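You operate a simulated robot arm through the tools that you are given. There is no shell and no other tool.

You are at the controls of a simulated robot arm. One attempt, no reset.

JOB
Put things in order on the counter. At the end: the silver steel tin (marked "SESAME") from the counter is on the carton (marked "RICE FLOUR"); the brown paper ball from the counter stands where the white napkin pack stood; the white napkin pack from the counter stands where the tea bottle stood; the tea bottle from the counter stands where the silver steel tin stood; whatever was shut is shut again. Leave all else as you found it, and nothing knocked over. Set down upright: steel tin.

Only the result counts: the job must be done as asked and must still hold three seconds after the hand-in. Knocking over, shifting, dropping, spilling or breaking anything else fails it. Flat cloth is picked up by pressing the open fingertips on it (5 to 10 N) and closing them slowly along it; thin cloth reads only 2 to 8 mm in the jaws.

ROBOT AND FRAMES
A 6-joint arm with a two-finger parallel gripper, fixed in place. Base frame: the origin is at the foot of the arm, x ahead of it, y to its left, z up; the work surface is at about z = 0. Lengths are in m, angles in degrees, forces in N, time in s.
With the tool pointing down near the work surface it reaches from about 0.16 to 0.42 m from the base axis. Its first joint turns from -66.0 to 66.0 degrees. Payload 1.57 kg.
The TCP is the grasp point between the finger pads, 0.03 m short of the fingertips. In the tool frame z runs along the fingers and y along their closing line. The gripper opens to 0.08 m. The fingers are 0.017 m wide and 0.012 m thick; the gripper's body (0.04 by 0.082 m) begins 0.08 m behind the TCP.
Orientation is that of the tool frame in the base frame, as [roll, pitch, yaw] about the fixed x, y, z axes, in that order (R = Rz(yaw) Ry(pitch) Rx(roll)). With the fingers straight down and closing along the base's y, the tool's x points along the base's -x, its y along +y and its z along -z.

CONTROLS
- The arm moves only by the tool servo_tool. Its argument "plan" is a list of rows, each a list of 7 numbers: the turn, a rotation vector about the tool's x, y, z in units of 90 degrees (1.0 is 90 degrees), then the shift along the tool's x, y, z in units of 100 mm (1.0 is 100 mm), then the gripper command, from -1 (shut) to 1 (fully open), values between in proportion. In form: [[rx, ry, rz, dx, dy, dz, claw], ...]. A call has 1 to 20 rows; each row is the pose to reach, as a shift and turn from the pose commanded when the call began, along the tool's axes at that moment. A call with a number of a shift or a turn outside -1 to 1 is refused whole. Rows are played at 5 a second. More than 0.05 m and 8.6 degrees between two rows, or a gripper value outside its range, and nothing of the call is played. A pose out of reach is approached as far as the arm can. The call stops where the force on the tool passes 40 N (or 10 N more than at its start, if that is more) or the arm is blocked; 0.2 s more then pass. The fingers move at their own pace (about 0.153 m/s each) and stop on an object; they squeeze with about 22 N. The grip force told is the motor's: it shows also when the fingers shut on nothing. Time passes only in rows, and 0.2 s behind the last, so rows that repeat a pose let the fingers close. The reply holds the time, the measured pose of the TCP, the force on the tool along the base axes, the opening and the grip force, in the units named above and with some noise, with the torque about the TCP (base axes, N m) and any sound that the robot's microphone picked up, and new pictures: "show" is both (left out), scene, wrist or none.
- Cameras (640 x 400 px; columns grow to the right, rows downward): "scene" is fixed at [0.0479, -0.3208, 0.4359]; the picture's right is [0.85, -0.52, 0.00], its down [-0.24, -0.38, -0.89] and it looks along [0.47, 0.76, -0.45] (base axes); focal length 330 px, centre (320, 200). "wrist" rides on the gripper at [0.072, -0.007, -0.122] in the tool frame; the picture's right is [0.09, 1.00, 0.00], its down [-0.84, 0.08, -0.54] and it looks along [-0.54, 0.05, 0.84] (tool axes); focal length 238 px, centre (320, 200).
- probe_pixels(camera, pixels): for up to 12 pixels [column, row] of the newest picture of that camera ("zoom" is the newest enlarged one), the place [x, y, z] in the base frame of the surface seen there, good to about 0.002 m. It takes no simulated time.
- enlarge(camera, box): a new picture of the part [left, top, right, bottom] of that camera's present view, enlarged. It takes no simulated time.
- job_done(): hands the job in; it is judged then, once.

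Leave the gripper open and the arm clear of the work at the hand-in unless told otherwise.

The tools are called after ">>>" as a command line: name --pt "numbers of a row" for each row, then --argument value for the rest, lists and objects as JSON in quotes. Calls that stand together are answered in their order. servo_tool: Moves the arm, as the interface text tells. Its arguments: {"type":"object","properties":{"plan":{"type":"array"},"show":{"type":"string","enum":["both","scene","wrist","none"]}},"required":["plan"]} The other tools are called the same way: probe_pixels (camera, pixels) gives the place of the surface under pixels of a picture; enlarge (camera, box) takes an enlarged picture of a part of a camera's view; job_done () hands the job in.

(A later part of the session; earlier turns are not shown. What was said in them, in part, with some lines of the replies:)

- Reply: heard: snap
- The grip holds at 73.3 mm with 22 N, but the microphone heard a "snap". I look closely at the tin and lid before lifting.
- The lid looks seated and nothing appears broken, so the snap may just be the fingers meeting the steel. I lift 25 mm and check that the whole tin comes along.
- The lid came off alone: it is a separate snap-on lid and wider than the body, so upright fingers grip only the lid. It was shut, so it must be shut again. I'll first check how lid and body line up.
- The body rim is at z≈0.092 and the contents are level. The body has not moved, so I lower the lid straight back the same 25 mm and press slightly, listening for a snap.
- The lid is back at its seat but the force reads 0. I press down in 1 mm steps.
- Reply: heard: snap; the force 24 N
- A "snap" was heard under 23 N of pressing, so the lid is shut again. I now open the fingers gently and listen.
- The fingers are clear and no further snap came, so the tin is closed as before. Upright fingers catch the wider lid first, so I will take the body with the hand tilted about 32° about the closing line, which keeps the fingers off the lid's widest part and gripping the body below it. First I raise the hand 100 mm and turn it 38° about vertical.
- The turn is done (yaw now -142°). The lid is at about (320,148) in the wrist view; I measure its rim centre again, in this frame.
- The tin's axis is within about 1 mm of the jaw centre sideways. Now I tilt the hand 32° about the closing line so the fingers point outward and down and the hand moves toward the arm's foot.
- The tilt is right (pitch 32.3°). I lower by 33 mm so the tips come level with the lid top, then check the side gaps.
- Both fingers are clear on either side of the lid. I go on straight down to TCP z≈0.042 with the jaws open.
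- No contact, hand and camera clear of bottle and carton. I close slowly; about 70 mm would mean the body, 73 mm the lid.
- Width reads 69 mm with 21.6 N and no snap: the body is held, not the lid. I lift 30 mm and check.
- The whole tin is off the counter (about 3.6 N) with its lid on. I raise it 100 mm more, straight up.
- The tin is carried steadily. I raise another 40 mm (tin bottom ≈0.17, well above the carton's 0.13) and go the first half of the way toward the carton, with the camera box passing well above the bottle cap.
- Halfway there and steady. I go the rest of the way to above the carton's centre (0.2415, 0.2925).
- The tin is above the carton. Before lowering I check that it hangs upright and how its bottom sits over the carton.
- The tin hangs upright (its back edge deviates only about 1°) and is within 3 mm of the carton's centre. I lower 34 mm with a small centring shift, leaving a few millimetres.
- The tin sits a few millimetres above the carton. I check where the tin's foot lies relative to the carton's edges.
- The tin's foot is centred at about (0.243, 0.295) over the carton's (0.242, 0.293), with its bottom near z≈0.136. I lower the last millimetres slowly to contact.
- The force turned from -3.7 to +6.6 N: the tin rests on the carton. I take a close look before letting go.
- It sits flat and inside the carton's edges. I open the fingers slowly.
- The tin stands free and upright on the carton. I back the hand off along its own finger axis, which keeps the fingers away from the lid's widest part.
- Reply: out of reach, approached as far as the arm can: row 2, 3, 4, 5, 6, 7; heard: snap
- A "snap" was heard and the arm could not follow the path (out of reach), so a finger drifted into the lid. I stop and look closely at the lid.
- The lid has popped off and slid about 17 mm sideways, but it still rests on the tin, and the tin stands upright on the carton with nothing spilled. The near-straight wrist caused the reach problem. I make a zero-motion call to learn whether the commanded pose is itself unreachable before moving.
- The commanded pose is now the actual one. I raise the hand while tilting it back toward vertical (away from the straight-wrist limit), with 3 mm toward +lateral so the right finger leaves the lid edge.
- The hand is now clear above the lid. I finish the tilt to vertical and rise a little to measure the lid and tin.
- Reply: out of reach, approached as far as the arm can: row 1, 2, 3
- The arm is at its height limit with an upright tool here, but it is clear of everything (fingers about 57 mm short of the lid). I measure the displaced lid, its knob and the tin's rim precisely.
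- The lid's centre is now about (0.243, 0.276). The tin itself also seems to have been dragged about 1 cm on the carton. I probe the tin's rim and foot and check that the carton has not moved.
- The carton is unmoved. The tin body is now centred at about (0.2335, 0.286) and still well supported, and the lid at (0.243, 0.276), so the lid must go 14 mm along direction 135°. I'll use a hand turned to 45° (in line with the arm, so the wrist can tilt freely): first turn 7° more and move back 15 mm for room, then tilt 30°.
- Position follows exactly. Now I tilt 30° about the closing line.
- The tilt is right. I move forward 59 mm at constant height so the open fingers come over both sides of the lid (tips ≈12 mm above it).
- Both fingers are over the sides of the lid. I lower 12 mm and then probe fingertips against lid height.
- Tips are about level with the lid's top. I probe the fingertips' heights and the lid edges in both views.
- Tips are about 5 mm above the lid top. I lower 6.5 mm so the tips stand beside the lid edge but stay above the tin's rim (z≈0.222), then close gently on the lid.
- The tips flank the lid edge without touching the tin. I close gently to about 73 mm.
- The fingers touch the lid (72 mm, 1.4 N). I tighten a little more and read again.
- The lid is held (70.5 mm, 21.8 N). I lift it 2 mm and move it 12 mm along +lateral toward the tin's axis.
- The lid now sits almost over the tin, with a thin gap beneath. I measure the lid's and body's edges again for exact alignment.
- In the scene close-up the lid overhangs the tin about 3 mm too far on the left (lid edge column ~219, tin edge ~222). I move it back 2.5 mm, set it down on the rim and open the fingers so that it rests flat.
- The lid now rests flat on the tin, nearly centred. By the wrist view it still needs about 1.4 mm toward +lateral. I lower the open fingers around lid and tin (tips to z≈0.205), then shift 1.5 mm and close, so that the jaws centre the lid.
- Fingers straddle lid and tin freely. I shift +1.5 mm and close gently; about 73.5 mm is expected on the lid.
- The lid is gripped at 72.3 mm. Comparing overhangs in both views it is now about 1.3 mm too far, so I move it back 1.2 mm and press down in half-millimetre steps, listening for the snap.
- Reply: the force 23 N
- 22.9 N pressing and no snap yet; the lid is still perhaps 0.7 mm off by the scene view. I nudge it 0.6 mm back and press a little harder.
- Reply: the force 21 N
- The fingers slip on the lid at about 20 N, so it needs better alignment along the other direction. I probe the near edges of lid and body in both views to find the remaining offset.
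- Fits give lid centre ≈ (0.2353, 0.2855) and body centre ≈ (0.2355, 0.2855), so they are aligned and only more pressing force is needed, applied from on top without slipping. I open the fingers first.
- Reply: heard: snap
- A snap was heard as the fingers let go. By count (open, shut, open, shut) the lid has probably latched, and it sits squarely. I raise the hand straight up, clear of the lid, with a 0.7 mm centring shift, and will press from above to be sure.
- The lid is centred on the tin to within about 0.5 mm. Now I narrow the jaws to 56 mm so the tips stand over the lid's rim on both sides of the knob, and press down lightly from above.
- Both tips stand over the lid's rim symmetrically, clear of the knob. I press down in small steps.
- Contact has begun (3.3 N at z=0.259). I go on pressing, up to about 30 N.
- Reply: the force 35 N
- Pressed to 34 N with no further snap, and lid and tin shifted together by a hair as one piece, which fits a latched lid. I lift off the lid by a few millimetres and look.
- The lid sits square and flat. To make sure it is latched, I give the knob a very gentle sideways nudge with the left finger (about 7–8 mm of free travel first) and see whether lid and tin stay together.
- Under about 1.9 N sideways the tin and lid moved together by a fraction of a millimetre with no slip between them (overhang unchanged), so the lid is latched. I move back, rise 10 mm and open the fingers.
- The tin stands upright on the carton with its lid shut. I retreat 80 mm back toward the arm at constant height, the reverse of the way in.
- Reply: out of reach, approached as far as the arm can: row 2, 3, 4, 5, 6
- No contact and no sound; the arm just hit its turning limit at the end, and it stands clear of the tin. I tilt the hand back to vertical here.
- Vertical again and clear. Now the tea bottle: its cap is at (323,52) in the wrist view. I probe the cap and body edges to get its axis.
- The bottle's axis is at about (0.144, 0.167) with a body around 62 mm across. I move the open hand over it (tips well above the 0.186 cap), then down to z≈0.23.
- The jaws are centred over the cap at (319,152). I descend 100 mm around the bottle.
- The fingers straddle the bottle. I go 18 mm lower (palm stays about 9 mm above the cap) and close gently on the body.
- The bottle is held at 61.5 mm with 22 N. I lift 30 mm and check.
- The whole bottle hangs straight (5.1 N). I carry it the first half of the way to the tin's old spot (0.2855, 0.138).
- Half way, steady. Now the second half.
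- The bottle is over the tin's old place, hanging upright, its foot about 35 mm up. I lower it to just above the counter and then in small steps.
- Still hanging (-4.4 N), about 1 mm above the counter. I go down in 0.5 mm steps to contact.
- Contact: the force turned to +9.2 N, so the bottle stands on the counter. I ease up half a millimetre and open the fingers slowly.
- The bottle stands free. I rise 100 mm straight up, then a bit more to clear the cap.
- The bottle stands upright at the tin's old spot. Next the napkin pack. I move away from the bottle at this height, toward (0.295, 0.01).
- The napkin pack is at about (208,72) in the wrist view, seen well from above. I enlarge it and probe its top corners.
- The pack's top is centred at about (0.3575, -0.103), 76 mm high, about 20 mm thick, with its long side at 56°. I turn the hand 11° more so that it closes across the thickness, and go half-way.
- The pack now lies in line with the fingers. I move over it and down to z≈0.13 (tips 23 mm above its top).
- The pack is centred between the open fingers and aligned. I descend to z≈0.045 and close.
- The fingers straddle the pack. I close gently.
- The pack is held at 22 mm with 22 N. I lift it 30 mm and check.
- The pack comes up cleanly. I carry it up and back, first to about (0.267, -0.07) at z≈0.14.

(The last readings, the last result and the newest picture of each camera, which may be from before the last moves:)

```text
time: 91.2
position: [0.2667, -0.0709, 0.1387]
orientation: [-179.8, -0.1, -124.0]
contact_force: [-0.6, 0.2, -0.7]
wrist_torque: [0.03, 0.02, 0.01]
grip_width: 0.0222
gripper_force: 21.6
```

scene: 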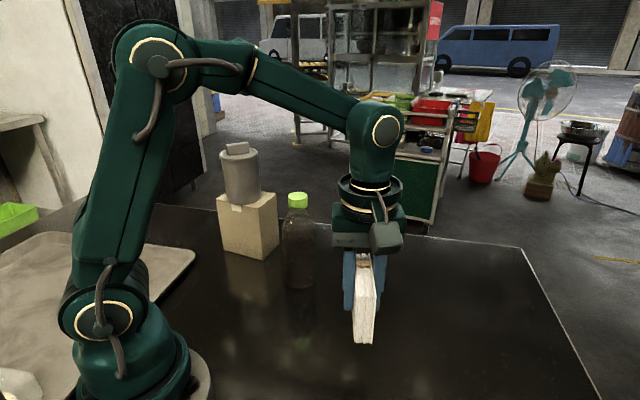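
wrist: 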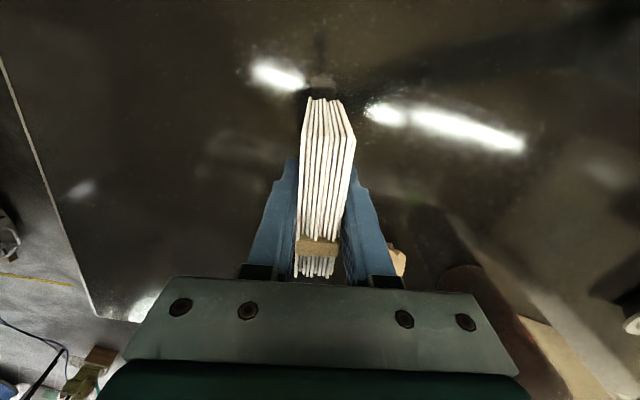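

Steady. Next leg, to about (0.205, 0.015).

>>> servo_tool --pt "0 0 0 -0.06 0.165 0 -1" --pt "0 0 0 -0.122 0.33 0 -1" --pt "0 0 0 -0.183 0.495 0 -1" --pt "0 0 0 -0.245 0.66 0 -1" --pt "0 0 0 -0.306 0.826 0 -1" --pt "0 0 0 -0.367 0.99 0 -1" --pt "0 0 0 -0.367 0.99 0 -1" --show "scene"

```text
time: 92.8
position: [0.206, 0.0144, 0.1404]
orientation: [-179.9, 0.0, -123.9]
contact_force: [0.0, -0.3, -1.0]
wrist_torque: [0.04, 0.0, 0.03]
grip_width: 0.0222
gripper_force: 21.8
```

scene: 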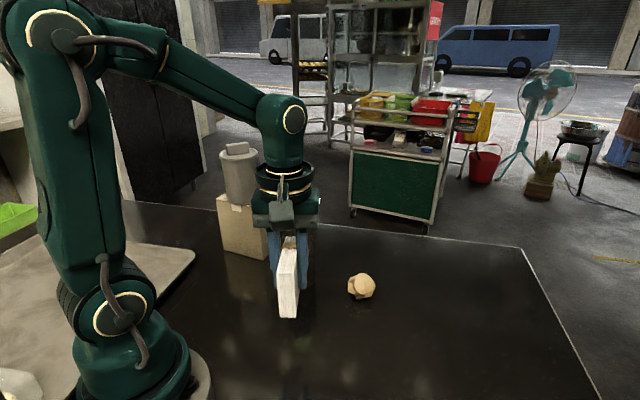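

Clear so far. Next leg toward the bottle's old spot, half of the remaining way.

>>> servo_tool --pt "0 0 0 -0.115 0.171 0 -1" --pt "0 0 0 -0.23 0.342 0 -1" --pt "0 0 0 -0.344 0.513 0 -1" --pt "0 0 0 -0.459 0.684 0 -1" --pt "0 0 0 -0.459 0.684 0 -1" --show "both"

```text
time: 94.0
position: [0.1746, 0.0911, 0.1401]
orientation: [-179.9, 0.0, -124.0]
contact_force: [0.4, 0.5, -1.5]
wrist_torque: [0.02, -0.01, -0.03]
grip_width: 0.0224
gripper_force: 21.5
```

scene: 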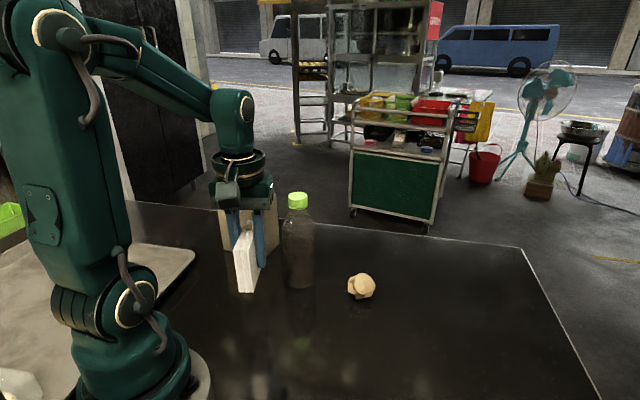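
wrist: 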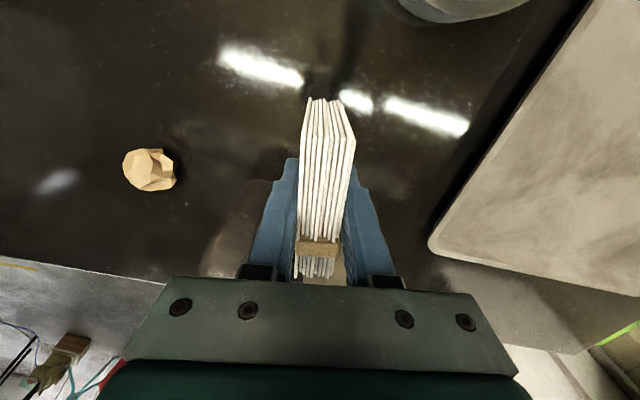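

Now the last horizontal stretch to (0.144, 0.167), then down to about 9 mm above the counter.

>>> servo_tool --pt "0 0 0 -0.115 0.17 0 -1" --pt "0 0 0 -0.229 0.339 0 -1" --pt "0 0 0 -0.344 0.509 0 -1" --pt "0 0 0 -0.458 0.678 0 -1" --pt "0 0 0 -0.458 0.678 0.2 -1" --pt "0 0 0 -0.458 0.678 0.4 -1" --pt "0 0 0 -0.458 0.678 0.6 -1" --pt "0 0 0 -0.458 0.678 0.75 -1" --pt "0 0 0 -0.458 0.678 0.84 -1" --pt "0 0 0 -0.458 0.678 0.84 -1" --show "both"

>>> enlarge --camera "scene" --box '[160, 180, 290, 320]'

```text
time: 96.2
position: [0.1445, 0.1665, 0.0553]
orientation: [-179.8, 0.1, -124.0]
contact_force: [-0.1, 0.0, -0.7]
wrist_torque: [0.01, -0.02, 0.0]
grip_width: 0.0223
gripper_force: 22.1
```

scene: 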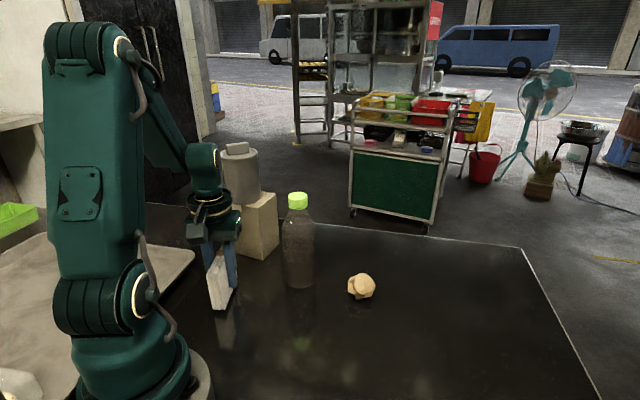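
wrist: 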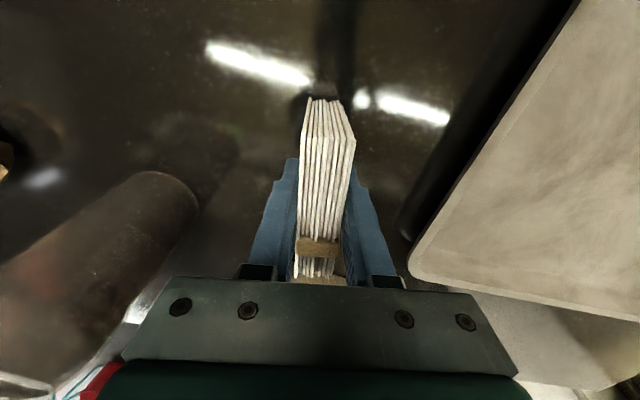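

```text
2.86 times, centred on (225, 250) of scene
```

zoom: 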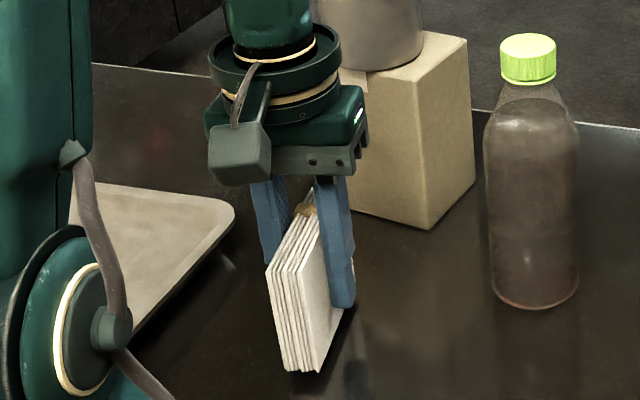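

The pack is upright over the bottle's old spot. I lower it the last 8 mm slowly to contact.

>>> servo_tool --pt "0 0 0 0 0 0.04 -1" --pt "0 0 0 0 0 0.07 -1" --pt "0 0 0 0 0 0.08 -1" --pt "0 0 0 0 0 0.085 -1" --pt "0 0 0 0 0 0.09 -1" --pt "0 0 0 0 0 0.09 -1" --show "none"

```text
time: 97.6
position: [0.1437, 0.1655, 0.0464]
orientation: [-179.9, 0.0, -124.0]
contact_force: [-0.4, 0.4, -0.3]
wrist_torque: [0.01, 0.0, -0.01]
grip_width: 0.0222
gripper_force: 22.0
```

>>> servo_tool --pt "0 0 0 0 0 0.005 -1" --pt "0 0 0 0 0 0.01 -1" --pt "0 0 0 0 0 0.01 -1" --show "none"

```text
time: 98.4
position: [0.1425, 0.1649, 0.0461]
orientation: [-179.9, 0.0, -124.0]
contact_force: [-0.2, -0.1, 0.1]
wrist_torque: [0.01, -0.02, 0.0]
grip_width: 0.0222
gripper_force: 22.5
```

>>> servo_tool --pt "0 0 0 0 0 0.005 -1" --pt "0 0 0 0 0 0.01 -1" --pt "0 0 0 0 0 0.01 -1" --show "scene"

>>> enlarge --camera "scene" --box '[160, 180, 290, 320]'

```text
time: 99.2
position: [0.1437, 0.1665, 0.0465]
orientation: [-179.9, 0.0, -124.0]
contact_force: [-1.8, -3.7, 18.2]
wrist_torque: [-0.06, 0.05, -0.04]
grip_width: 0.0221
gripper_force: 21.8
```

scene: 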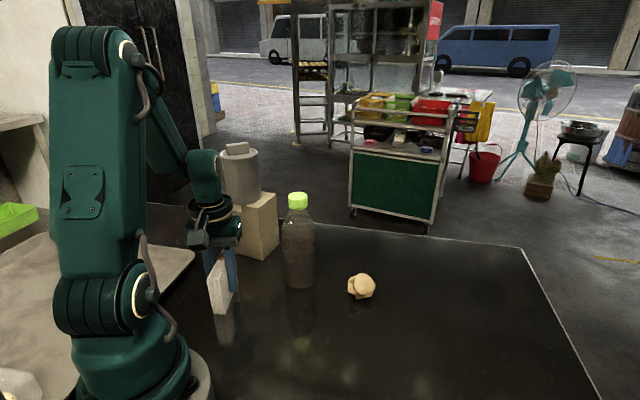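

```text
2.86 times, centred on (225, 250) of scene
```

zoom: 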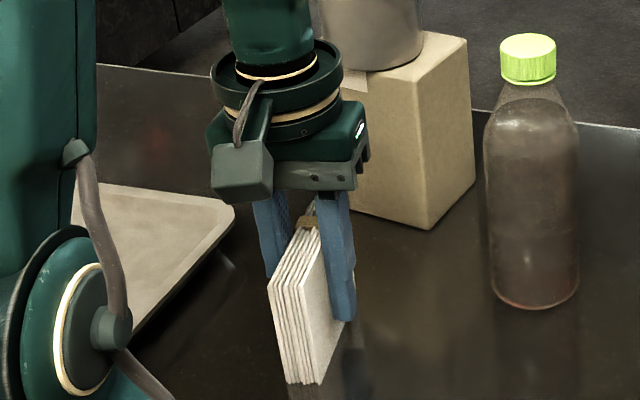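

The pack stands on the counter (18 N). I ease up 1 mm and open slowly so that it stays upright.

>>> servo_tool --pt "0 0 0 0 0 -0.005 -1" --pt "0 0 0 0 0 -0.01 -1" --pt "0 0 0 0 0 -0.01 -0.47" --pt "0 0 0 0 0 -0.01 -0.42" --pt "0 0 0 0 0 -0.01 -0.36" --pt "0 0 0 0 0 -0.01 -0.25" --pt "0 0 0 0 0 -0.01 0" --pt "0 0 0 0 0 -0.01 0.4" --pt "0 0 0 0 0 -0.01 0.8" --pt "0 0 0 0 0 -0.01 0.8" --show "both"

>>> enlarge --camera "scene" --box '[160, 180, 290, 320]'

```text
time: 101.4
position: [0.143, 0.1661, 0.0461]
orientation: [-179.8, -0.1, -124.0]
contact_force: [-0.1, 0.4, 0.5]
wrist_torque: [-0.02, 0.02, 0.0]
grip_width: 0.072
gripper_force: 0.1
```

scene: 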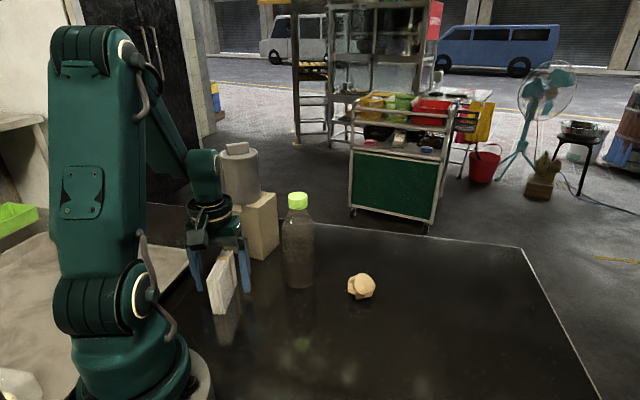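
wrist: 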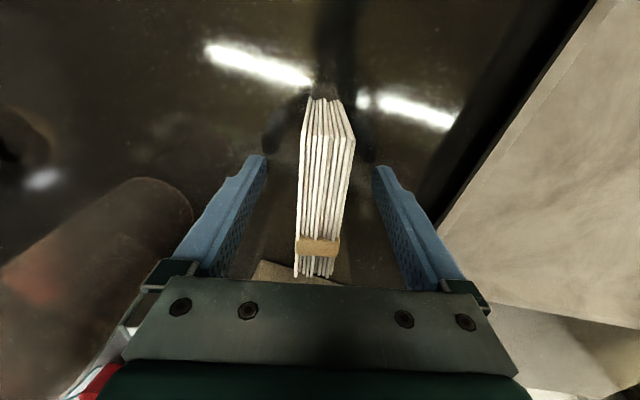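

```text
2.86 times, centred on (225, 250) of scene
```

zoom: 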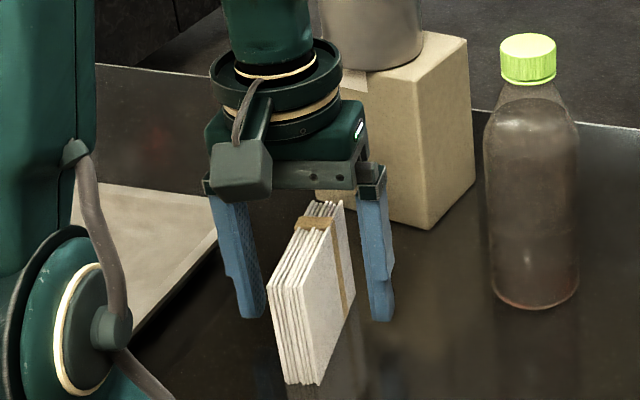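

The napkin pack stands upright where the bottle stood. I rise 100 mm.

>>> servo_tool --pt "0 0 0 0 0 -0.1 0.8" --pt "0 0 0 0 0 -0.3 0.8" --pt "0 0 0 0 0 -0.5 0.8" --pt "0 0 0 0 0 -0.7 0.9" --pt "0 0 0 0 0 -0.9 1" --pt "0 0 0 0 0 -1.0 1" --pt "0 0 0 0 0 -1.0 1" --show "both"

```text
time: 103.0
position: [0.142, 0.1667, 0.1462]
orientation: [-179.9, -0.1, -124.0]
contact_force: [-0.4, -1.1, -0.3]
wrist_torque: [0.0, -0.02, 0.0]
grip_width: 0.08
gripper_force: 0.0
```

scene: 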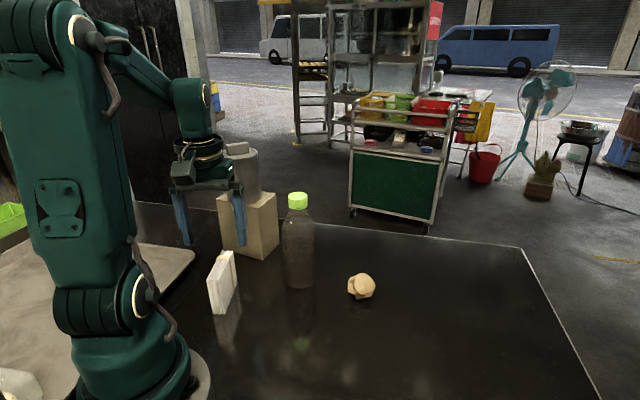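
wrist: 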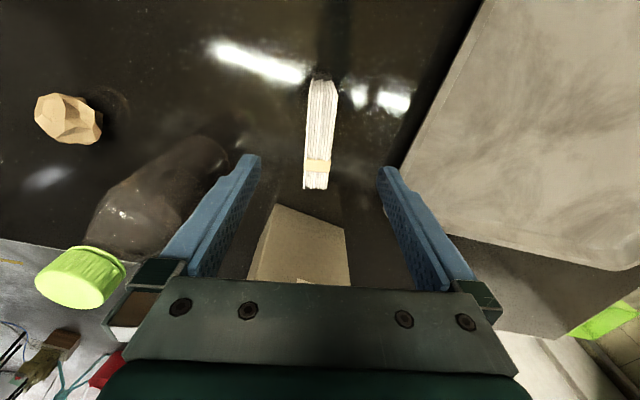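

The pack stays upright on its own. Now I swing out, away from the bottle, toward (0.18, 0.06).

>>> servo_tool --pt "0 0 0 0.11 -0.15 -0.1 1" --pt "0 0 0 0.22 -0.3 -0.2 1" --pt "0 0 0 0.33 -0.45 -0.2 1" --pt "0 0 0 0.45 -0.6 -0.2 1" --pt "0 0 0 0.56 -0.76 -0.2 1" --pt "0 0 0 0.672 -0.911 -0.2 1" --pt "0 0 0 0.672 -0.911 -0.2 1" --show "none"

```text
time: 104.6
position: [0.1805, 0.0591, 0.1677]
orientation: [-179.9, -0.1, -123.9]
contact_force: [0.1, 1.1, 0.7]
wrist_torque: [0.04, -0.02, 0.01]
grip_width: 0.08
gripper_force: 0.0
```

Next to about (0.262, 0.005), keeping well clear of the bottle.

>>> servo_tool --pt "0 0 0 0 -0.16 0 1" --pt "0 0 0 0 -0.32 0 1" --pt "0 0 0 0 -0.49 0 1" --pt "0 0 0 0 -0.65 0 1" --pt "0 0 0 0 -0.81 0 1" --pt "0 0 0 -0.008 -0.978 0 1" --pt "0 0 0 -0.008 -0.978 0 1" --show "both"

```text
time: 106.2
position: [0.2647, 0.0053, 0.1661]
orientation: [-179.9, -0.1, -123.9]
contact_force: [0.0, 0.1, 0.1]
wrist_torque: [0.01, -0.02, 0.0]
grip_width: 0.08
gripper_force: 0.0
```

scene: 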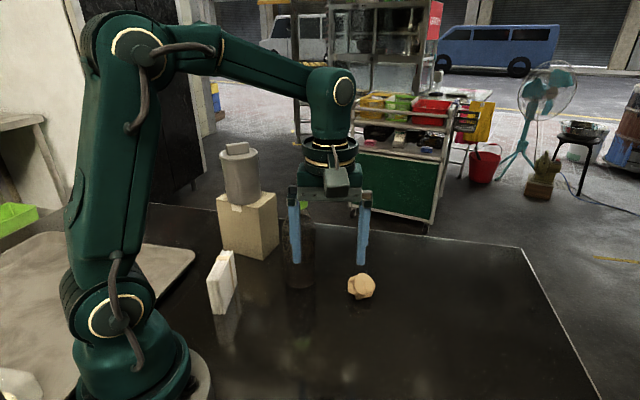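
wrist: 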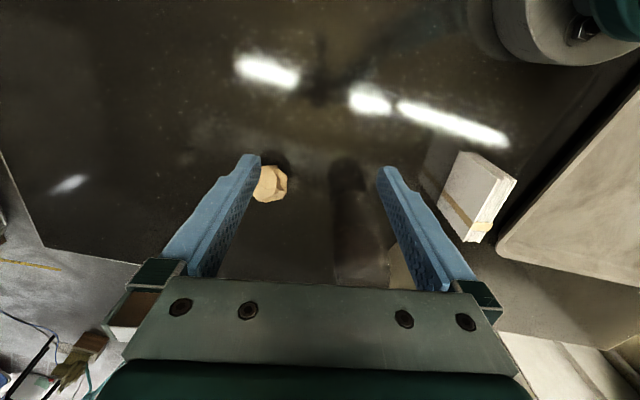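

The ball is seen at (272,183) in the wrist view. I probe it for its centre and height.

>>> enlarge --camera "wrist" --box '[235, 140, 315, 220]'

>>> probe_pixels --camera "wrist" --pixels '[[272, 183], [265, 175], [280, 175], [285, 185], [272, 198], [262, 195], [280, 195], [272, 168], [262, 190], [287, 180]]'

>>> enlarge --camera "scene" --box '[330, 255, 390, 315]'

>>> probe_pixels --camera "scene" --pixels '[[361, 276], [361, 282], [361, 288], [361, 294], [361, 298], [350, 284], [354, 284], [368, 284], [373, 286], [352, 292], [370, 292], [365, 275]]'

```text
5.00 times, centred on (275, 180) of wrist
```

zoom: 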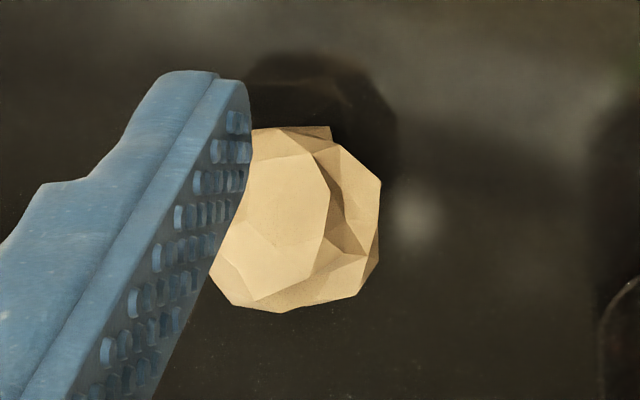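

```text
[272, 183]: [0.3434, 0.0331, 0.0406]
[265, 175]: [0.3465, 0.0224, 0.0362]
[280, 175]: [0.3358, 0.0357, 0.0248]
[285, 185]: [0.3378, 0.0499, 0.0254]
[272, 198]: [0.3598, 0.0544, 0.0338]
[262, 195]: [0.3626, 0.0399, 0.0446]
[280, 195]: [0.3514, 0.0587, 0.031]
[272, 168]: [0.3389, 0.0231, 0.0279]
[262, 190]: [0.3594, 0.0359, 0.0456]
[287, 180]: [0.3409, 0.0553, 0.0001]
```

```text
6.67 times, centred on (360, 285) of scene
```

zoom: 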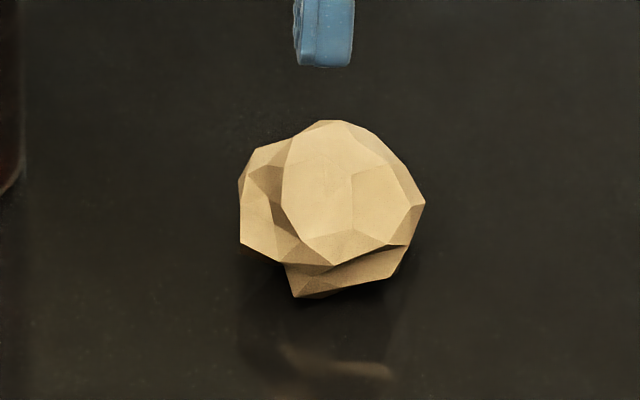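

```text
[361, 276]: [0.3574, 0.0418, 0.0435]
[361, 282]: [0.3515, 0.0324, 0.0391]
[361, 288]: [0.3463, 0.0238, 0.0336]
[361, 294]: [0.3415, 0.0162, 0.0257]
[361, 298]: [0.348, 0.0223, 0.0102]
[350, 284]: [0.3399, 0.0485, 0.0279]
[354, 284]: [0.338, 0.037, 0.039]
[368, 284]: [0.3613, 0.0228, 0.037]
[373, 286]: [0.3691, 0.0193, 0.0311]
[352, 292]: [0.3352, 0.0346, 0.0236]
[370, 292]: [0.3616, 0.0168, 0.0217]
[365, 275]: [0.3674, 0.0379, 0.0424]
```

The ball's centre is at about (0.353, 0.037), 45 mm across. I move over it and down to z≈0.10.

>>> servo_tool --pt "0 0 0 -0.15 -0.11 0 1" --pt "0 0 0 -0.3 -0.22 0 1" --pt "0 0 0 -0.45 -0.33 0.1 1" --pt "0 0 0 -0.6 -0.44 0.25 1" --pt "0 0 0 -0.757 -0.555 0.4 1" --pt "0 0 0 -0.757 -0.555 0.66 1" --pt "0 0 0 -0.757 -0.555 0.66 1" --show "both"

>>> enlarge --camera "wrist" --box '[240, 100, 400, 240]'

```text
time: 107.8
position: [0.3509, 0.0354, 0.1016]
orientation: [-180.0, 0.0, -124.0]
contact_force: [-0.6, 1.0, 0.3]
wrist_torque: [0.01, 0.0, -0.02]
grip_width: 0.08
gripper_force: 0.0
```

scene: 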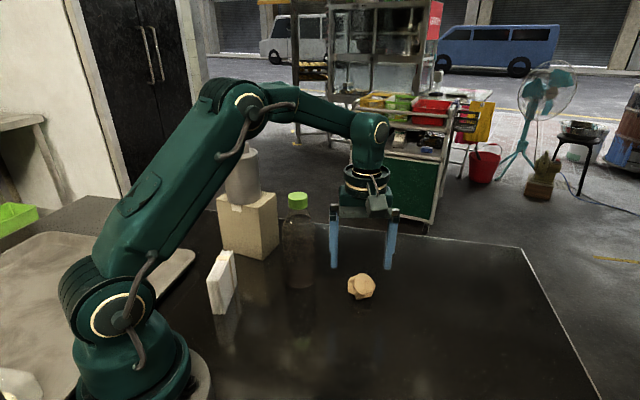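
wrist: 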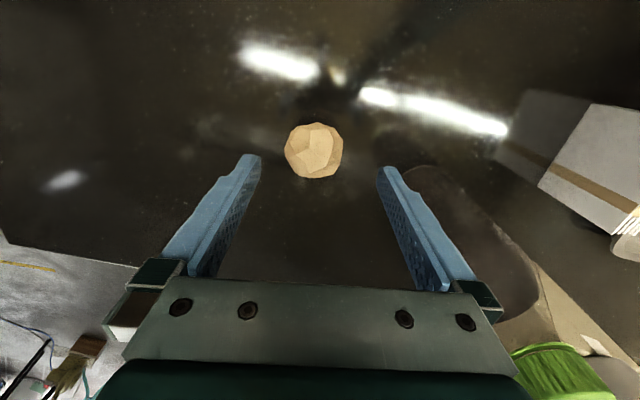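

```text
2.86 times, centred on (320, 170) of wrist
```

zoom: 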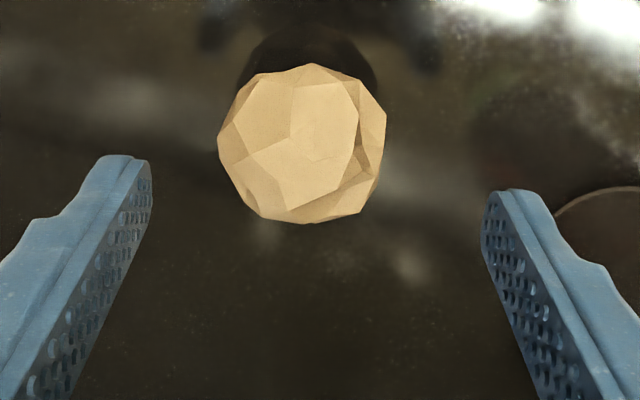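

The ball lies slightly left of centre and forward. I correct 4 mm forward and 3–4 mm left, and descend to z≈0.037 with the jaws open.

>>> servo_tool --pt "0 0 0 -0.04 -0.038 0.0 1" --pt "0 0 0 -0.04 -0.038 0.2 1" --pt "0 0 0 -0.04 -0.038 0.4 1" --pt "0 0 0 -0.04 -0.038 0.55 1" --pt "0 0 0 -0.04 -0.038 0.646 1" --pt "0 0 0 -0.04 -0.038 0.646 1" --show "both"

```text
time: 109.2
position: [0.3575, 0.0372, 0.0354]
orientation: [-179.9, 0.1, -124.0]
contact_force: [-0.2, -0.8, 0.3]
wrist_torque: [0.03, -0.02, 0.02]
grip_width: 0.0801
gripper_force: 0.0
```

scene: 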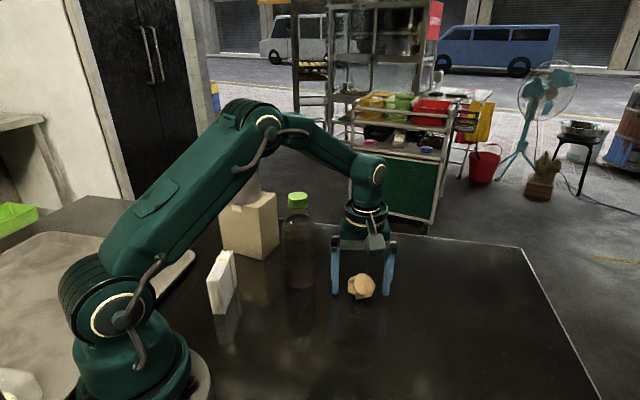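
wrist: 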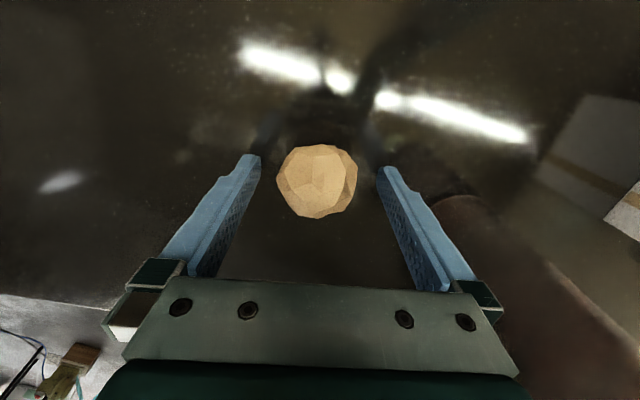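

The ball is between the fingertips. I close gently.

>>> servo_tool --pt "0 0 0 0 0 0 0.6" --pt "0 0 0 0 0 0 0.4" --pt "0 0 0 0 0 0 0.28" --pt "0 0 0 0 0 0 0.2" --pt "0 0 0 0 0 0 0.14" --pt "0 0 0 0 0 0 0.08" --pt "0 0 0 0 0 0 0.02" --pt "0 0 0 0 0 0 0.02" --show "both"

```text
time: 111.0
position: [0.3567, 0.039, 0.0352]
orientation: [-179.9, -0.1, -124.0]
contact_force: [-0.9, 0.4, -0.8]
wrist_torque: [0.03, 0.0, -0.03]
grip_width: 0.0433
gripper_force: 22.1
```

scene: 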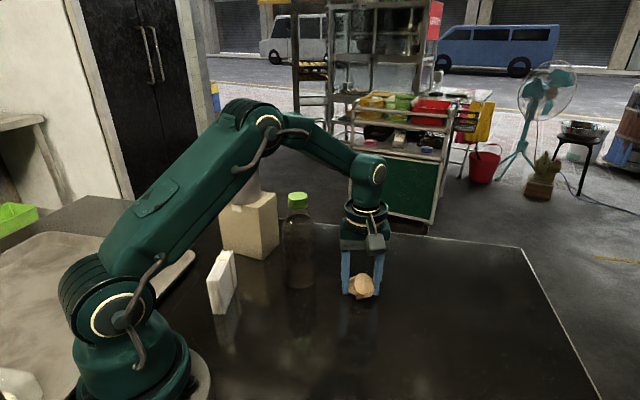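
wrist: 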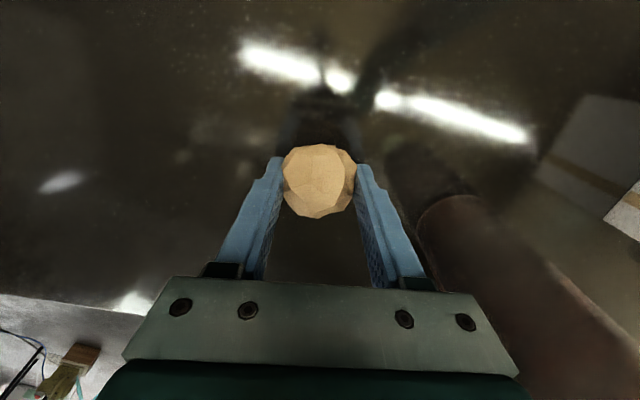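

The ball is held at 43 mm. I lift it 40 mm and move half-way toward the napkin pack's old spot (0.357, -0.102).

>>> servo_tool --pt "0 0 0 0 0 0 -0.3" --pt "0 0 0 0 0 -0.1 -0.3" --pt "0 0 0 0 0 -0.25 -0.3" --pt "0 0 0 0 0 -0.4 -0.3" --pt "0 0 0 0.14 -0.1 -0.4 -0.3" --pt "0 0 0 0.29 -0.2 -0.4 -0.3" --pt "0 0 0 0.44 -0.3 -0.4 -0.3" --pt "0 0 0 0.585 -0.394 -0.4 -0.3" --pt "0 0 0 0.585 -0.394 -0.4 -0.3" --show "both"

```text
time: 113.0
position: [0.3551, -0.0323, 0.0762]
orientation: [-179.9, 0.0, -123.9]
contact_force: [0.2, 0.2, -0.3]
wrist_torque: [-0.03, 0.02, 0.01]
grip_width: 0.0408
gripper_force: 21.8
```

scene: 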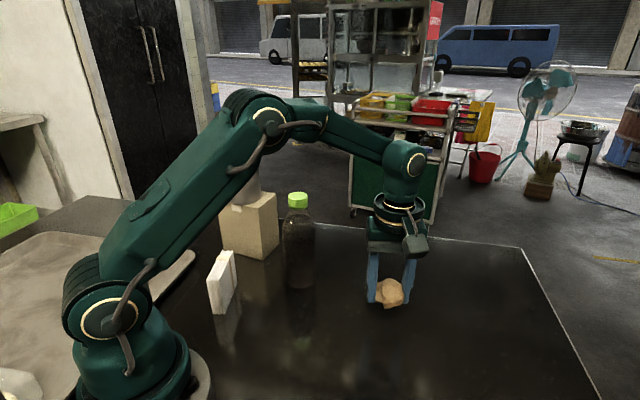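
wrist: 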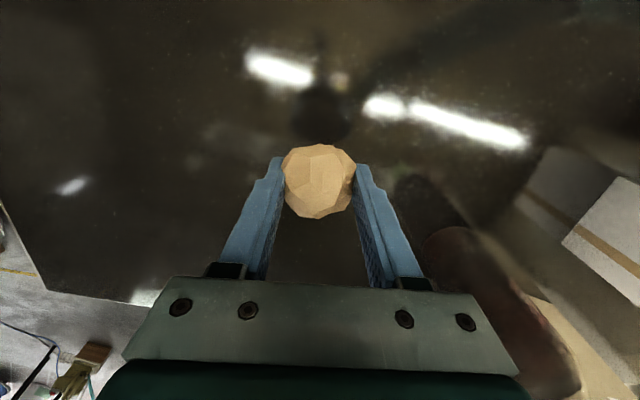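

The ball is carried well. Now the second half of the way and down to just above the counter.

>>> servo_tool --pt "0 0 0 0.14 -0.1 0 -0.3" --pt "0 0 0 0.28 -0.2 0 -0.3" --pt "0 0 0 0.42 -0.3 0 -0.3" --pt "0 0 0 0.567 -0.406 0 -0.3" --pt "0 0 0 0.567 -0.406 0.15 -0.3" --pt "0 0 0 0.567 -0.406 0.3 -0.3" --pt "0 0 0 0.567 -0.406 0.38 -0.3" --pt "0 0 0 0.567 -0.406 0.38 -0.3" --show "both"

>>> enlarge --camera "scene" --box '[370, 270, 470, 390]'

```text
time: 114.8
position: [0.3564, -0.1021, 0.0373]
orientation: [-180.0, 0.0, -124.1]
contact_force: [0.4, 0.0, -0.5]
wrist_torque: [-0.01, -0.01, -0.02]
grip_width: 0.041
gripper_force: 21.5
```

scene: 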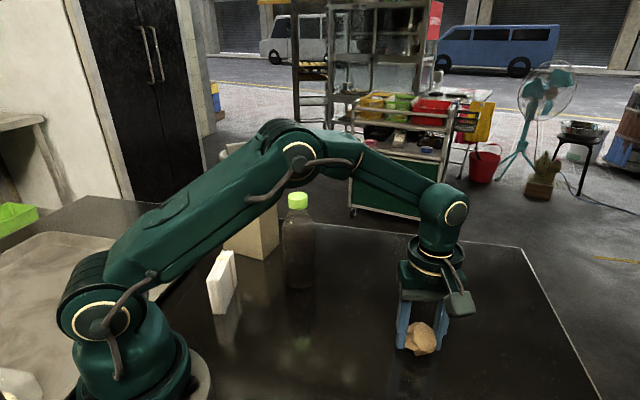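
wrist: 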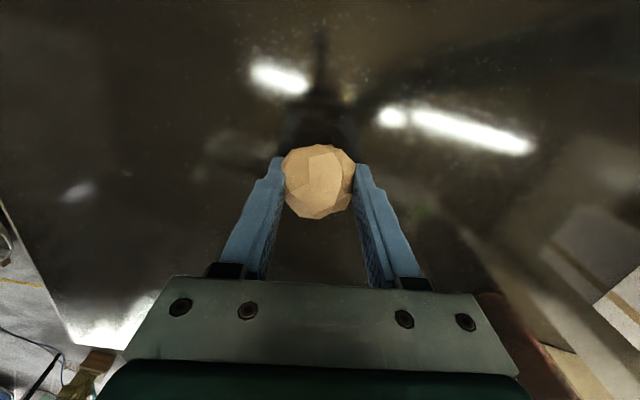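

```text
3.33 times, centred on (420, 330) of scene
```

zoom: 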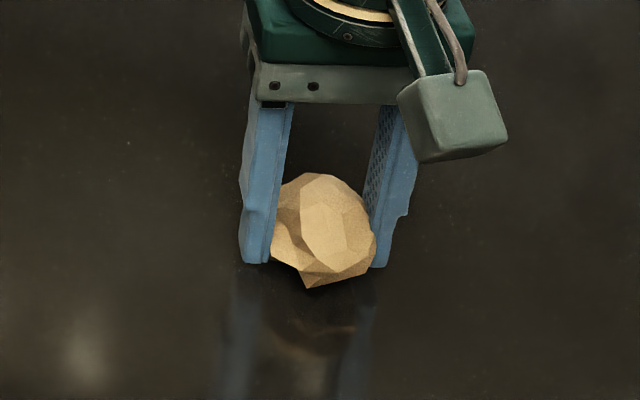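

Centred over the spot, a couple of millimetres up. I lower to contact in half-millimetre steps.

>>> servo_tool --pt "0 0 0 0 0 0.005 -0.3" --pt "0 0 0 0 0 0.01 -0.3" --pt "0 0 0 0 0 0.015 -0.3" --pt "0 0 0 0 0 0.02 -0.3" --pt "0 0 0 0 0 0.02 -0.3" --show "none"

```text
time: 116.0
position: [0.3586, -0.1014, 0.0365]
orientation: [-179.9, 0.1, -124.0]
contact_force: [-0.3, 0.2, 0.3]
wrist_torque: [0.04, 0.06, -0.01]
grip_width: 0.0404
gripper_force: 22.2
```

>>> servo_tool --pt "0 0 0 0 0 0.005 -0.3" --pt "0 0 0 0 0 0.01 -0.3" --pt "0 0 0 0 0 0.01 -0.3" --show "scene"

>>> enlarge --camera "scene" --box '[370, 270, 470, 390]'

```text
time: 116.8
position: [0.3594, -0.1018, 0.0355]
orientation: [-179.8, 0.0, -124.0]
contact_force: [0.0, 0.1, 2.9]
wrist_torque: [-0.01, 0.03, -0.02]
grip_width: 0.0407
gripper_force: 21.8
```

scene: 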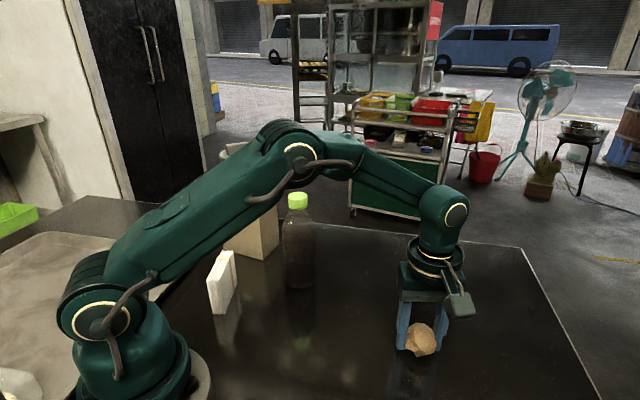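

```text
3.33 times, centred on (420, 330) of scene
```

zoom: 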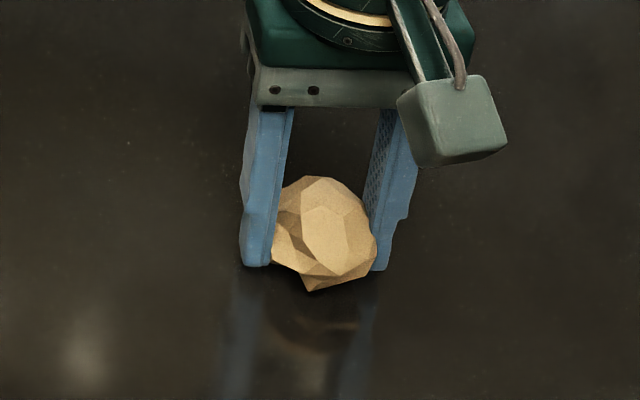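

Touching (2.9 N). I open slowly so the ball does not roll.

>>> servo_tool --pt "0 0 0 0 0 0 0.0" --pt "0 0 0 0 0 0 0.04" --pt "0 0 0 0 0 0 0.08" --pt "0 0 0 0 0 0 0.14" --pt "0 0 0 0 0 0 0.22" --pt "0 0 0 0 0 0 0.35" --pt "0 0 0 0 0 0 0.6" --pt "0 0 0 0 0 0 1" --pt "0 0 0 0 0 0 1" --show "both"

>>> enlarge --camera "scene" --box '[370, 270, 470, 390]'

```text
time: 118.8
position: [0.3585, -0.1011, 0.0346]
orientation: [-180.0, 0.0, -124.0]
contact_force: [0.2, -0.1, -0.7]
wrist_torque: [-0.02, -0.01, 0.01]
grip_width: 0.0802
gripper_force: 0.0
```

scene: 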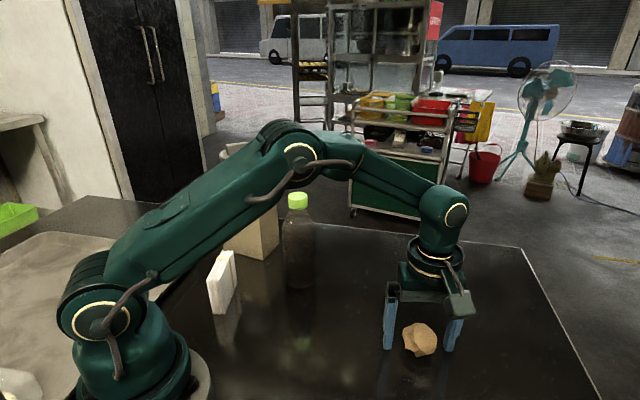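
wrist: 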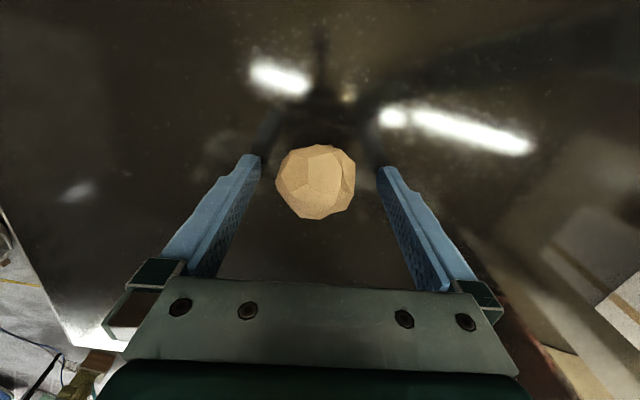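

```text
3.33 times, centred on (420, 330) of scene
```

zoom: 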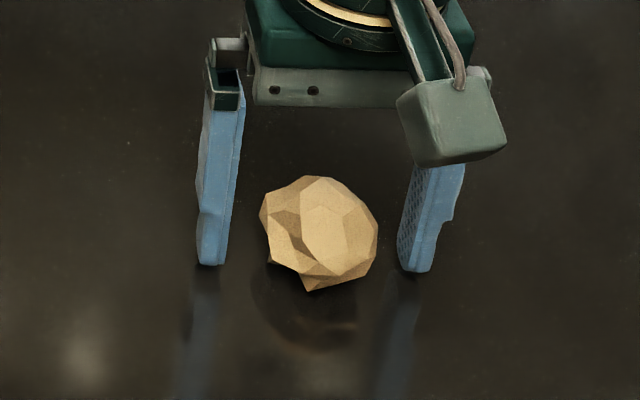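

The ball rests where the napkins stood. I rise straight up 100 mm.

>>> servo_tool --pt "0 0 0 0 0 -0.08 1" --pt "0 0 0 0 0 -0.25 1" --pt "0 0 0 0 0 -0.45 1" --pt "0 0 0 0 0 -0.65 1" --pt "0 0 0 0 0 -0.85 1" --pt "0 0 0 0 0 -1.0 1" --pt "0 0 0 0 0 -1.0 1" --show "both"

```text
time: 120.4
position: [0.3584, -0.1005, 0.1368]
orientation: [-179.9, 0.0, -123.9]
contact_force: [-0.4, 0.8, 1.0]
wrist_torque: [0.02, -0.03, -0.01]
grip_width: 0.0803
gripper_force: 0.0
```

scene: 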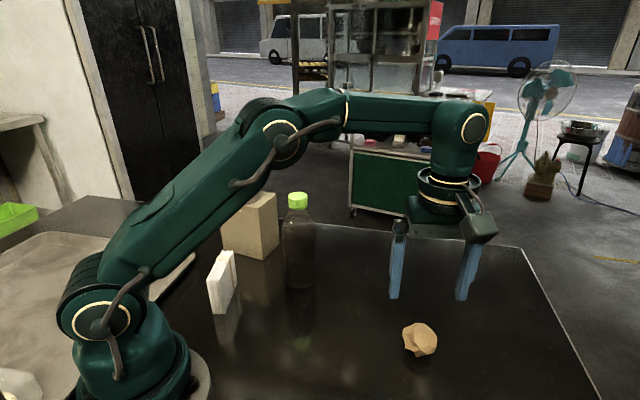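
wrist: 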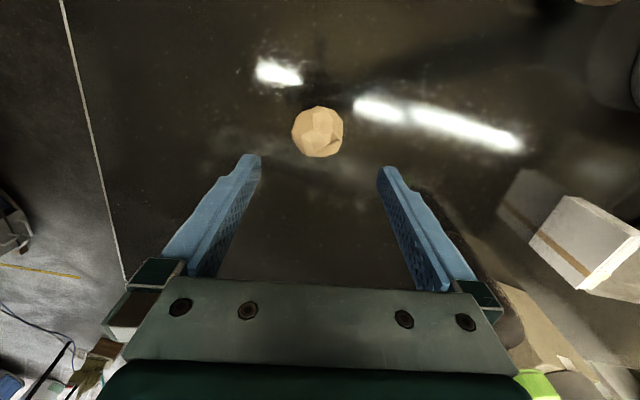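

The ball sits still. I withdraw the arm back and up, clear of the work, to look everything over.

>>> servo_tool --pt "0 0 0 0 0.15 -0.1 1" --pt "0 0 0 0 0.3 -0.25 1" --pt "0 0 0 0 0.45 -0.4 1" --pt "0 0 0 0.02 0.6 -0.55 1" --pt "0 0 0 0.05 0.75 -0.7 1" --pt "0 0 0 0.1 0.9 -0.85 1" --pt "0 0 0 0.1 0.9 -0.85 1" --show "both"

```text
time: 122.0
position: [0.2775, -0.0597, 0.2201]
orientation: [-179.9, 0.0, -124.0]
contact_force: [1.3, 0.0, 0.4]
wrist_torque: [-0.04, -0.01, -0.06]
grip_width: 0.0801
gripper_force: 0.1
```

scene: 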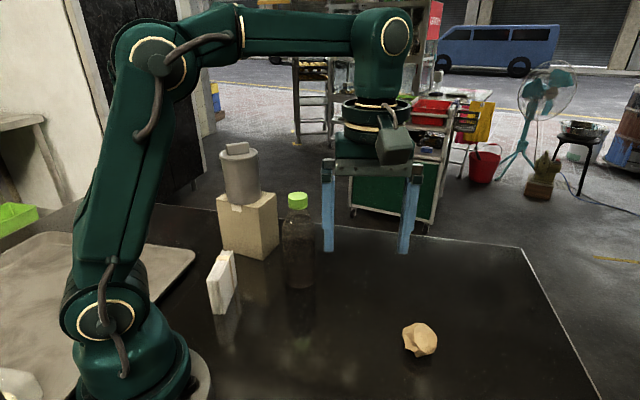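
wrist: 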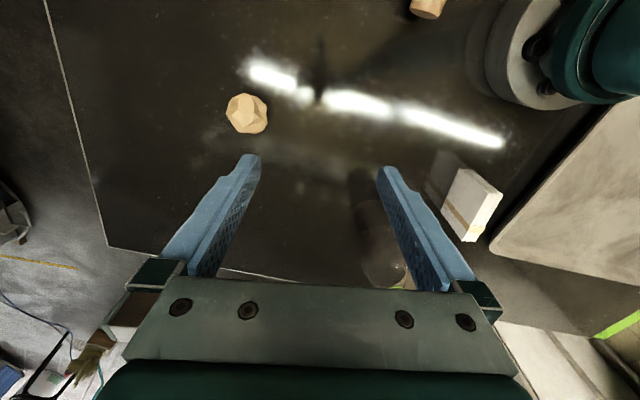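

All objects are in view. I check each one close up and probe the places.

>>> enlarge --camera "scene" --box '[190, 130, 320, 320]'

>>> enlarge --camera "scene" --box '[210, 130, 280, 220]'

>>> probe_pixels --camera "scene" --pixels '[[298, 203], [292, 199], [304, 199], [298, 285], [292, 250], [300, 250], [308, 250], [227, 255], [210, 286], [216, 312], [235, 290], [235, 255]]'

>>> probe_pixels --camera "scene" --pixels '[[419, 340], [404, 336], [437, 340], [418, 323], [418, 355], [410, 348], [430, 350], [240, 150], [238, 175], [230, 200], [268, 256], [262, 252]]'

>>> probe_pixels --camera "wrist" --pixels '[[247, 113], [230, 105], [264, 110], [247, 95], [247, 132], [470, 180], [500, 195], [470, 240], [447, 225]]'

```text
2.11 times, centred on (255, 225) of scene
```

zoom: 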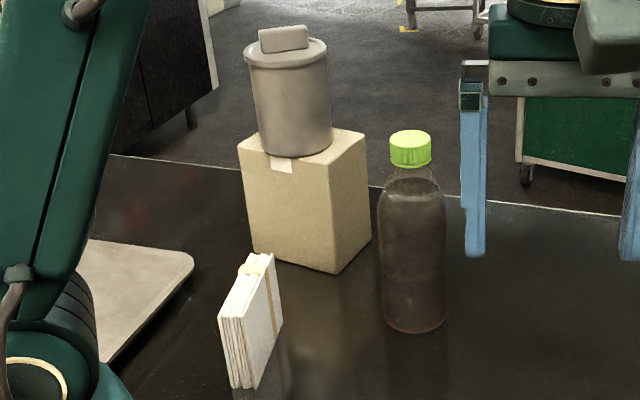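

```text
4.44 times, centred on (245, 175) of scene
```

zoom: 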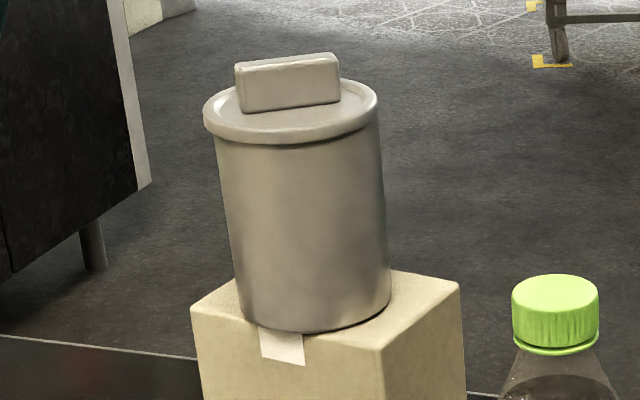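

```text
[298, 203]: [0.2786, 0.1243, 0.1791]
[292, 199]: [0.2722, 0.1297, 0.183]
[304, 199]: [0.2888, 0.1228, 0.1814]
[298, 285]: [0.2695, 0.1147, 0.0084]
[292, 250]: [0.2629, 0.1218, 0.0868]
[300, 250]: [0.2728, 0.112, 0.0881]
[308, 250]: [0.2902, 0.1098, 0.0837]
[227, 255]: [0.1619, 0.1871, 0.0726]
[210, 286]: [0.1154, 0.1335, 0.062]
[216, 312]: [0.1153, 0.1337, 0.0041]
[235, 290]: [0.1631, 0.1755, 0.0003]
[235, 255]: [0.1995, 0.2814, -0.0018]
```

```text
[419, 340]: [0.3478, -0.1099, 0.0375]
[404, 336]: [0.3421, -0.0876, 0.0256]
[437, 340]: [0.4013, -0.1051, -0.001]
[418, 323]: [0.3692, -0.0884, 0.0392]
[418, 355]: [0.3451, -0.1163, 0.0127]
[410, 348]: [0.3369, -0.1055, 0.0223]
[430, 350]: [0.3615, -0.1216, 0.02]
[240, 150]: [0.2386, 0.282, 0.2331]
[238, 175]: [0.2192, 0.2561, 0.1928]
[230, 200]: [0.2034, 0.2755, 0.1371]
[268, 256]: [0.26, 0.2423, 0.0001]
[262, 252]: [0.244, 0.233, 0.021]
```

```text
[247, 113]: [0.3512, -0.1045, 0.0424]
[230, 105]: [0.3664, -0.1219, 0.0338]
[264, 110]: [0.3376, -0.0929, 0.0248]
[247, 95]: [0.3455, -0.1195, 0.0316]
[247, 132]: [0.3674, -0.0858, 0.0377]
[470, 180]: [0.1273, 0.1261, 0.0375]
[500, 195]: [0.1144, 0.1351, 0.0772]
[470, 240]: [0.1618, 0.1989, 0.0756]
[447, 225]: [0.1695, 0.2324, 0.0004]
```

Everything is as wanted: tin upright with its lid seated on the carton (carton unmoved), bottle at the tin's old spot (cap ≈ (0.284, 0.14)), napkin pack standing at the bottle's old spot, ball at ≈ (0.356, -0.103). I pull the open hand a bit further back and up, and watch that nothing moves.

>>> servo_tool --pt "0 0 0 0 0.15 -0.1 1" --pt "0 0 0 0 0.3 -0.2 1" --pt "0 0 0 0 0.45 -0.35 1" --pt "0 0 0 0 0.6 -0.5 1" --pt "0 0 0 0 0.6 -0.5 1" --pt "0 0 0 0 0.6 -0.5 1" --pt "0 0 0 0 0.6 -0.5 1" --pt "0 0 0 0 0.6 -0.5 1" --pt "0 0 0 0 0.6 -0.5 1" --pt "0 0 0 0 0.6 -0.5 1" --show "both"

>>> enlarge --camera "scene" --box '[190, 130, 450, 380]'

```text
time: 124.2
position: [0.2286, -0.0276, 0.2693]
orientation: [-179.9, 0.0, -124.0]
contact_force: [-0.2, 0.1, 0.7]
wrist_torque: [-0.04, 0.0, 0.0]
grip_width: 0.0798
gripper_force: 0.1
```

scene: 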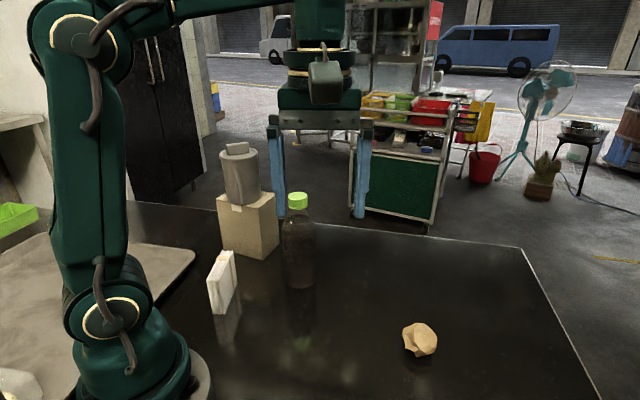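
wrist: 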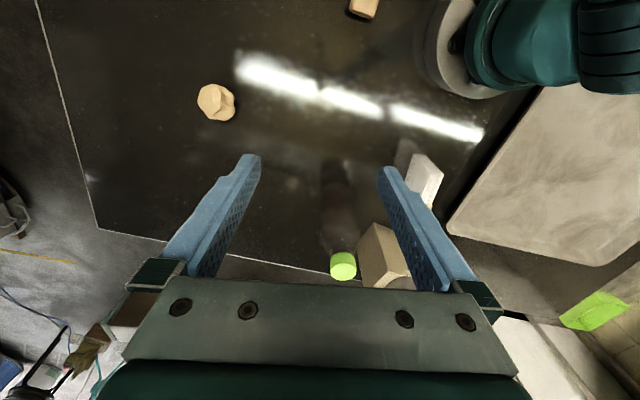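

```text
1.60 times, centred on (320, 255) of scene
```

zoom: 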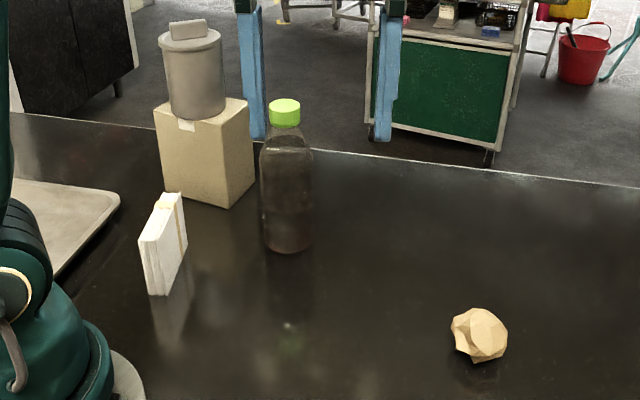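

Nothing moves. The tin stands shut on the carton, the bottle, napkin pack and ball are at their new places, the gripper is open and the arm is clear. I hand the job in.

>>> job_done

```text
The job is handed in.
```

I handed the job in with every item at its place. The tool only confirmed the hand-in, so I don't know the verdict.

| Item | Where it is now |
|---|---|
| Steel tin | Upright on the carton, lid on |
| Tea bottle | Upright at the tin's old spot |
| Napkin pack | Upright at the bottle's old spot |
| Paper ball | At the napkin pack's old spot, within a few millimetres |

- **Lid came off twice:** First, gripping the tin upright took hold of only the lid, and I pressed it back until it snapped shut. Later, as the arm backed away from the carton, a finger caught the lid and slid it about 14 mm. I realigned it and heard a snap as the fingers let go. It then held through a 34 N press and a light sideways nudge, so I believe it is shut. No spill was visible either time.
- **Tin off-centre:** That second contact also dragged the tin about 1 cm. It overhangs the near edge of the carton by about 9 mm, but its centre is well inside and it stood steady.

By my measurements the carton did not move, and I saw nothing else disturbed. The gripper is open and the arm is clear of the work.
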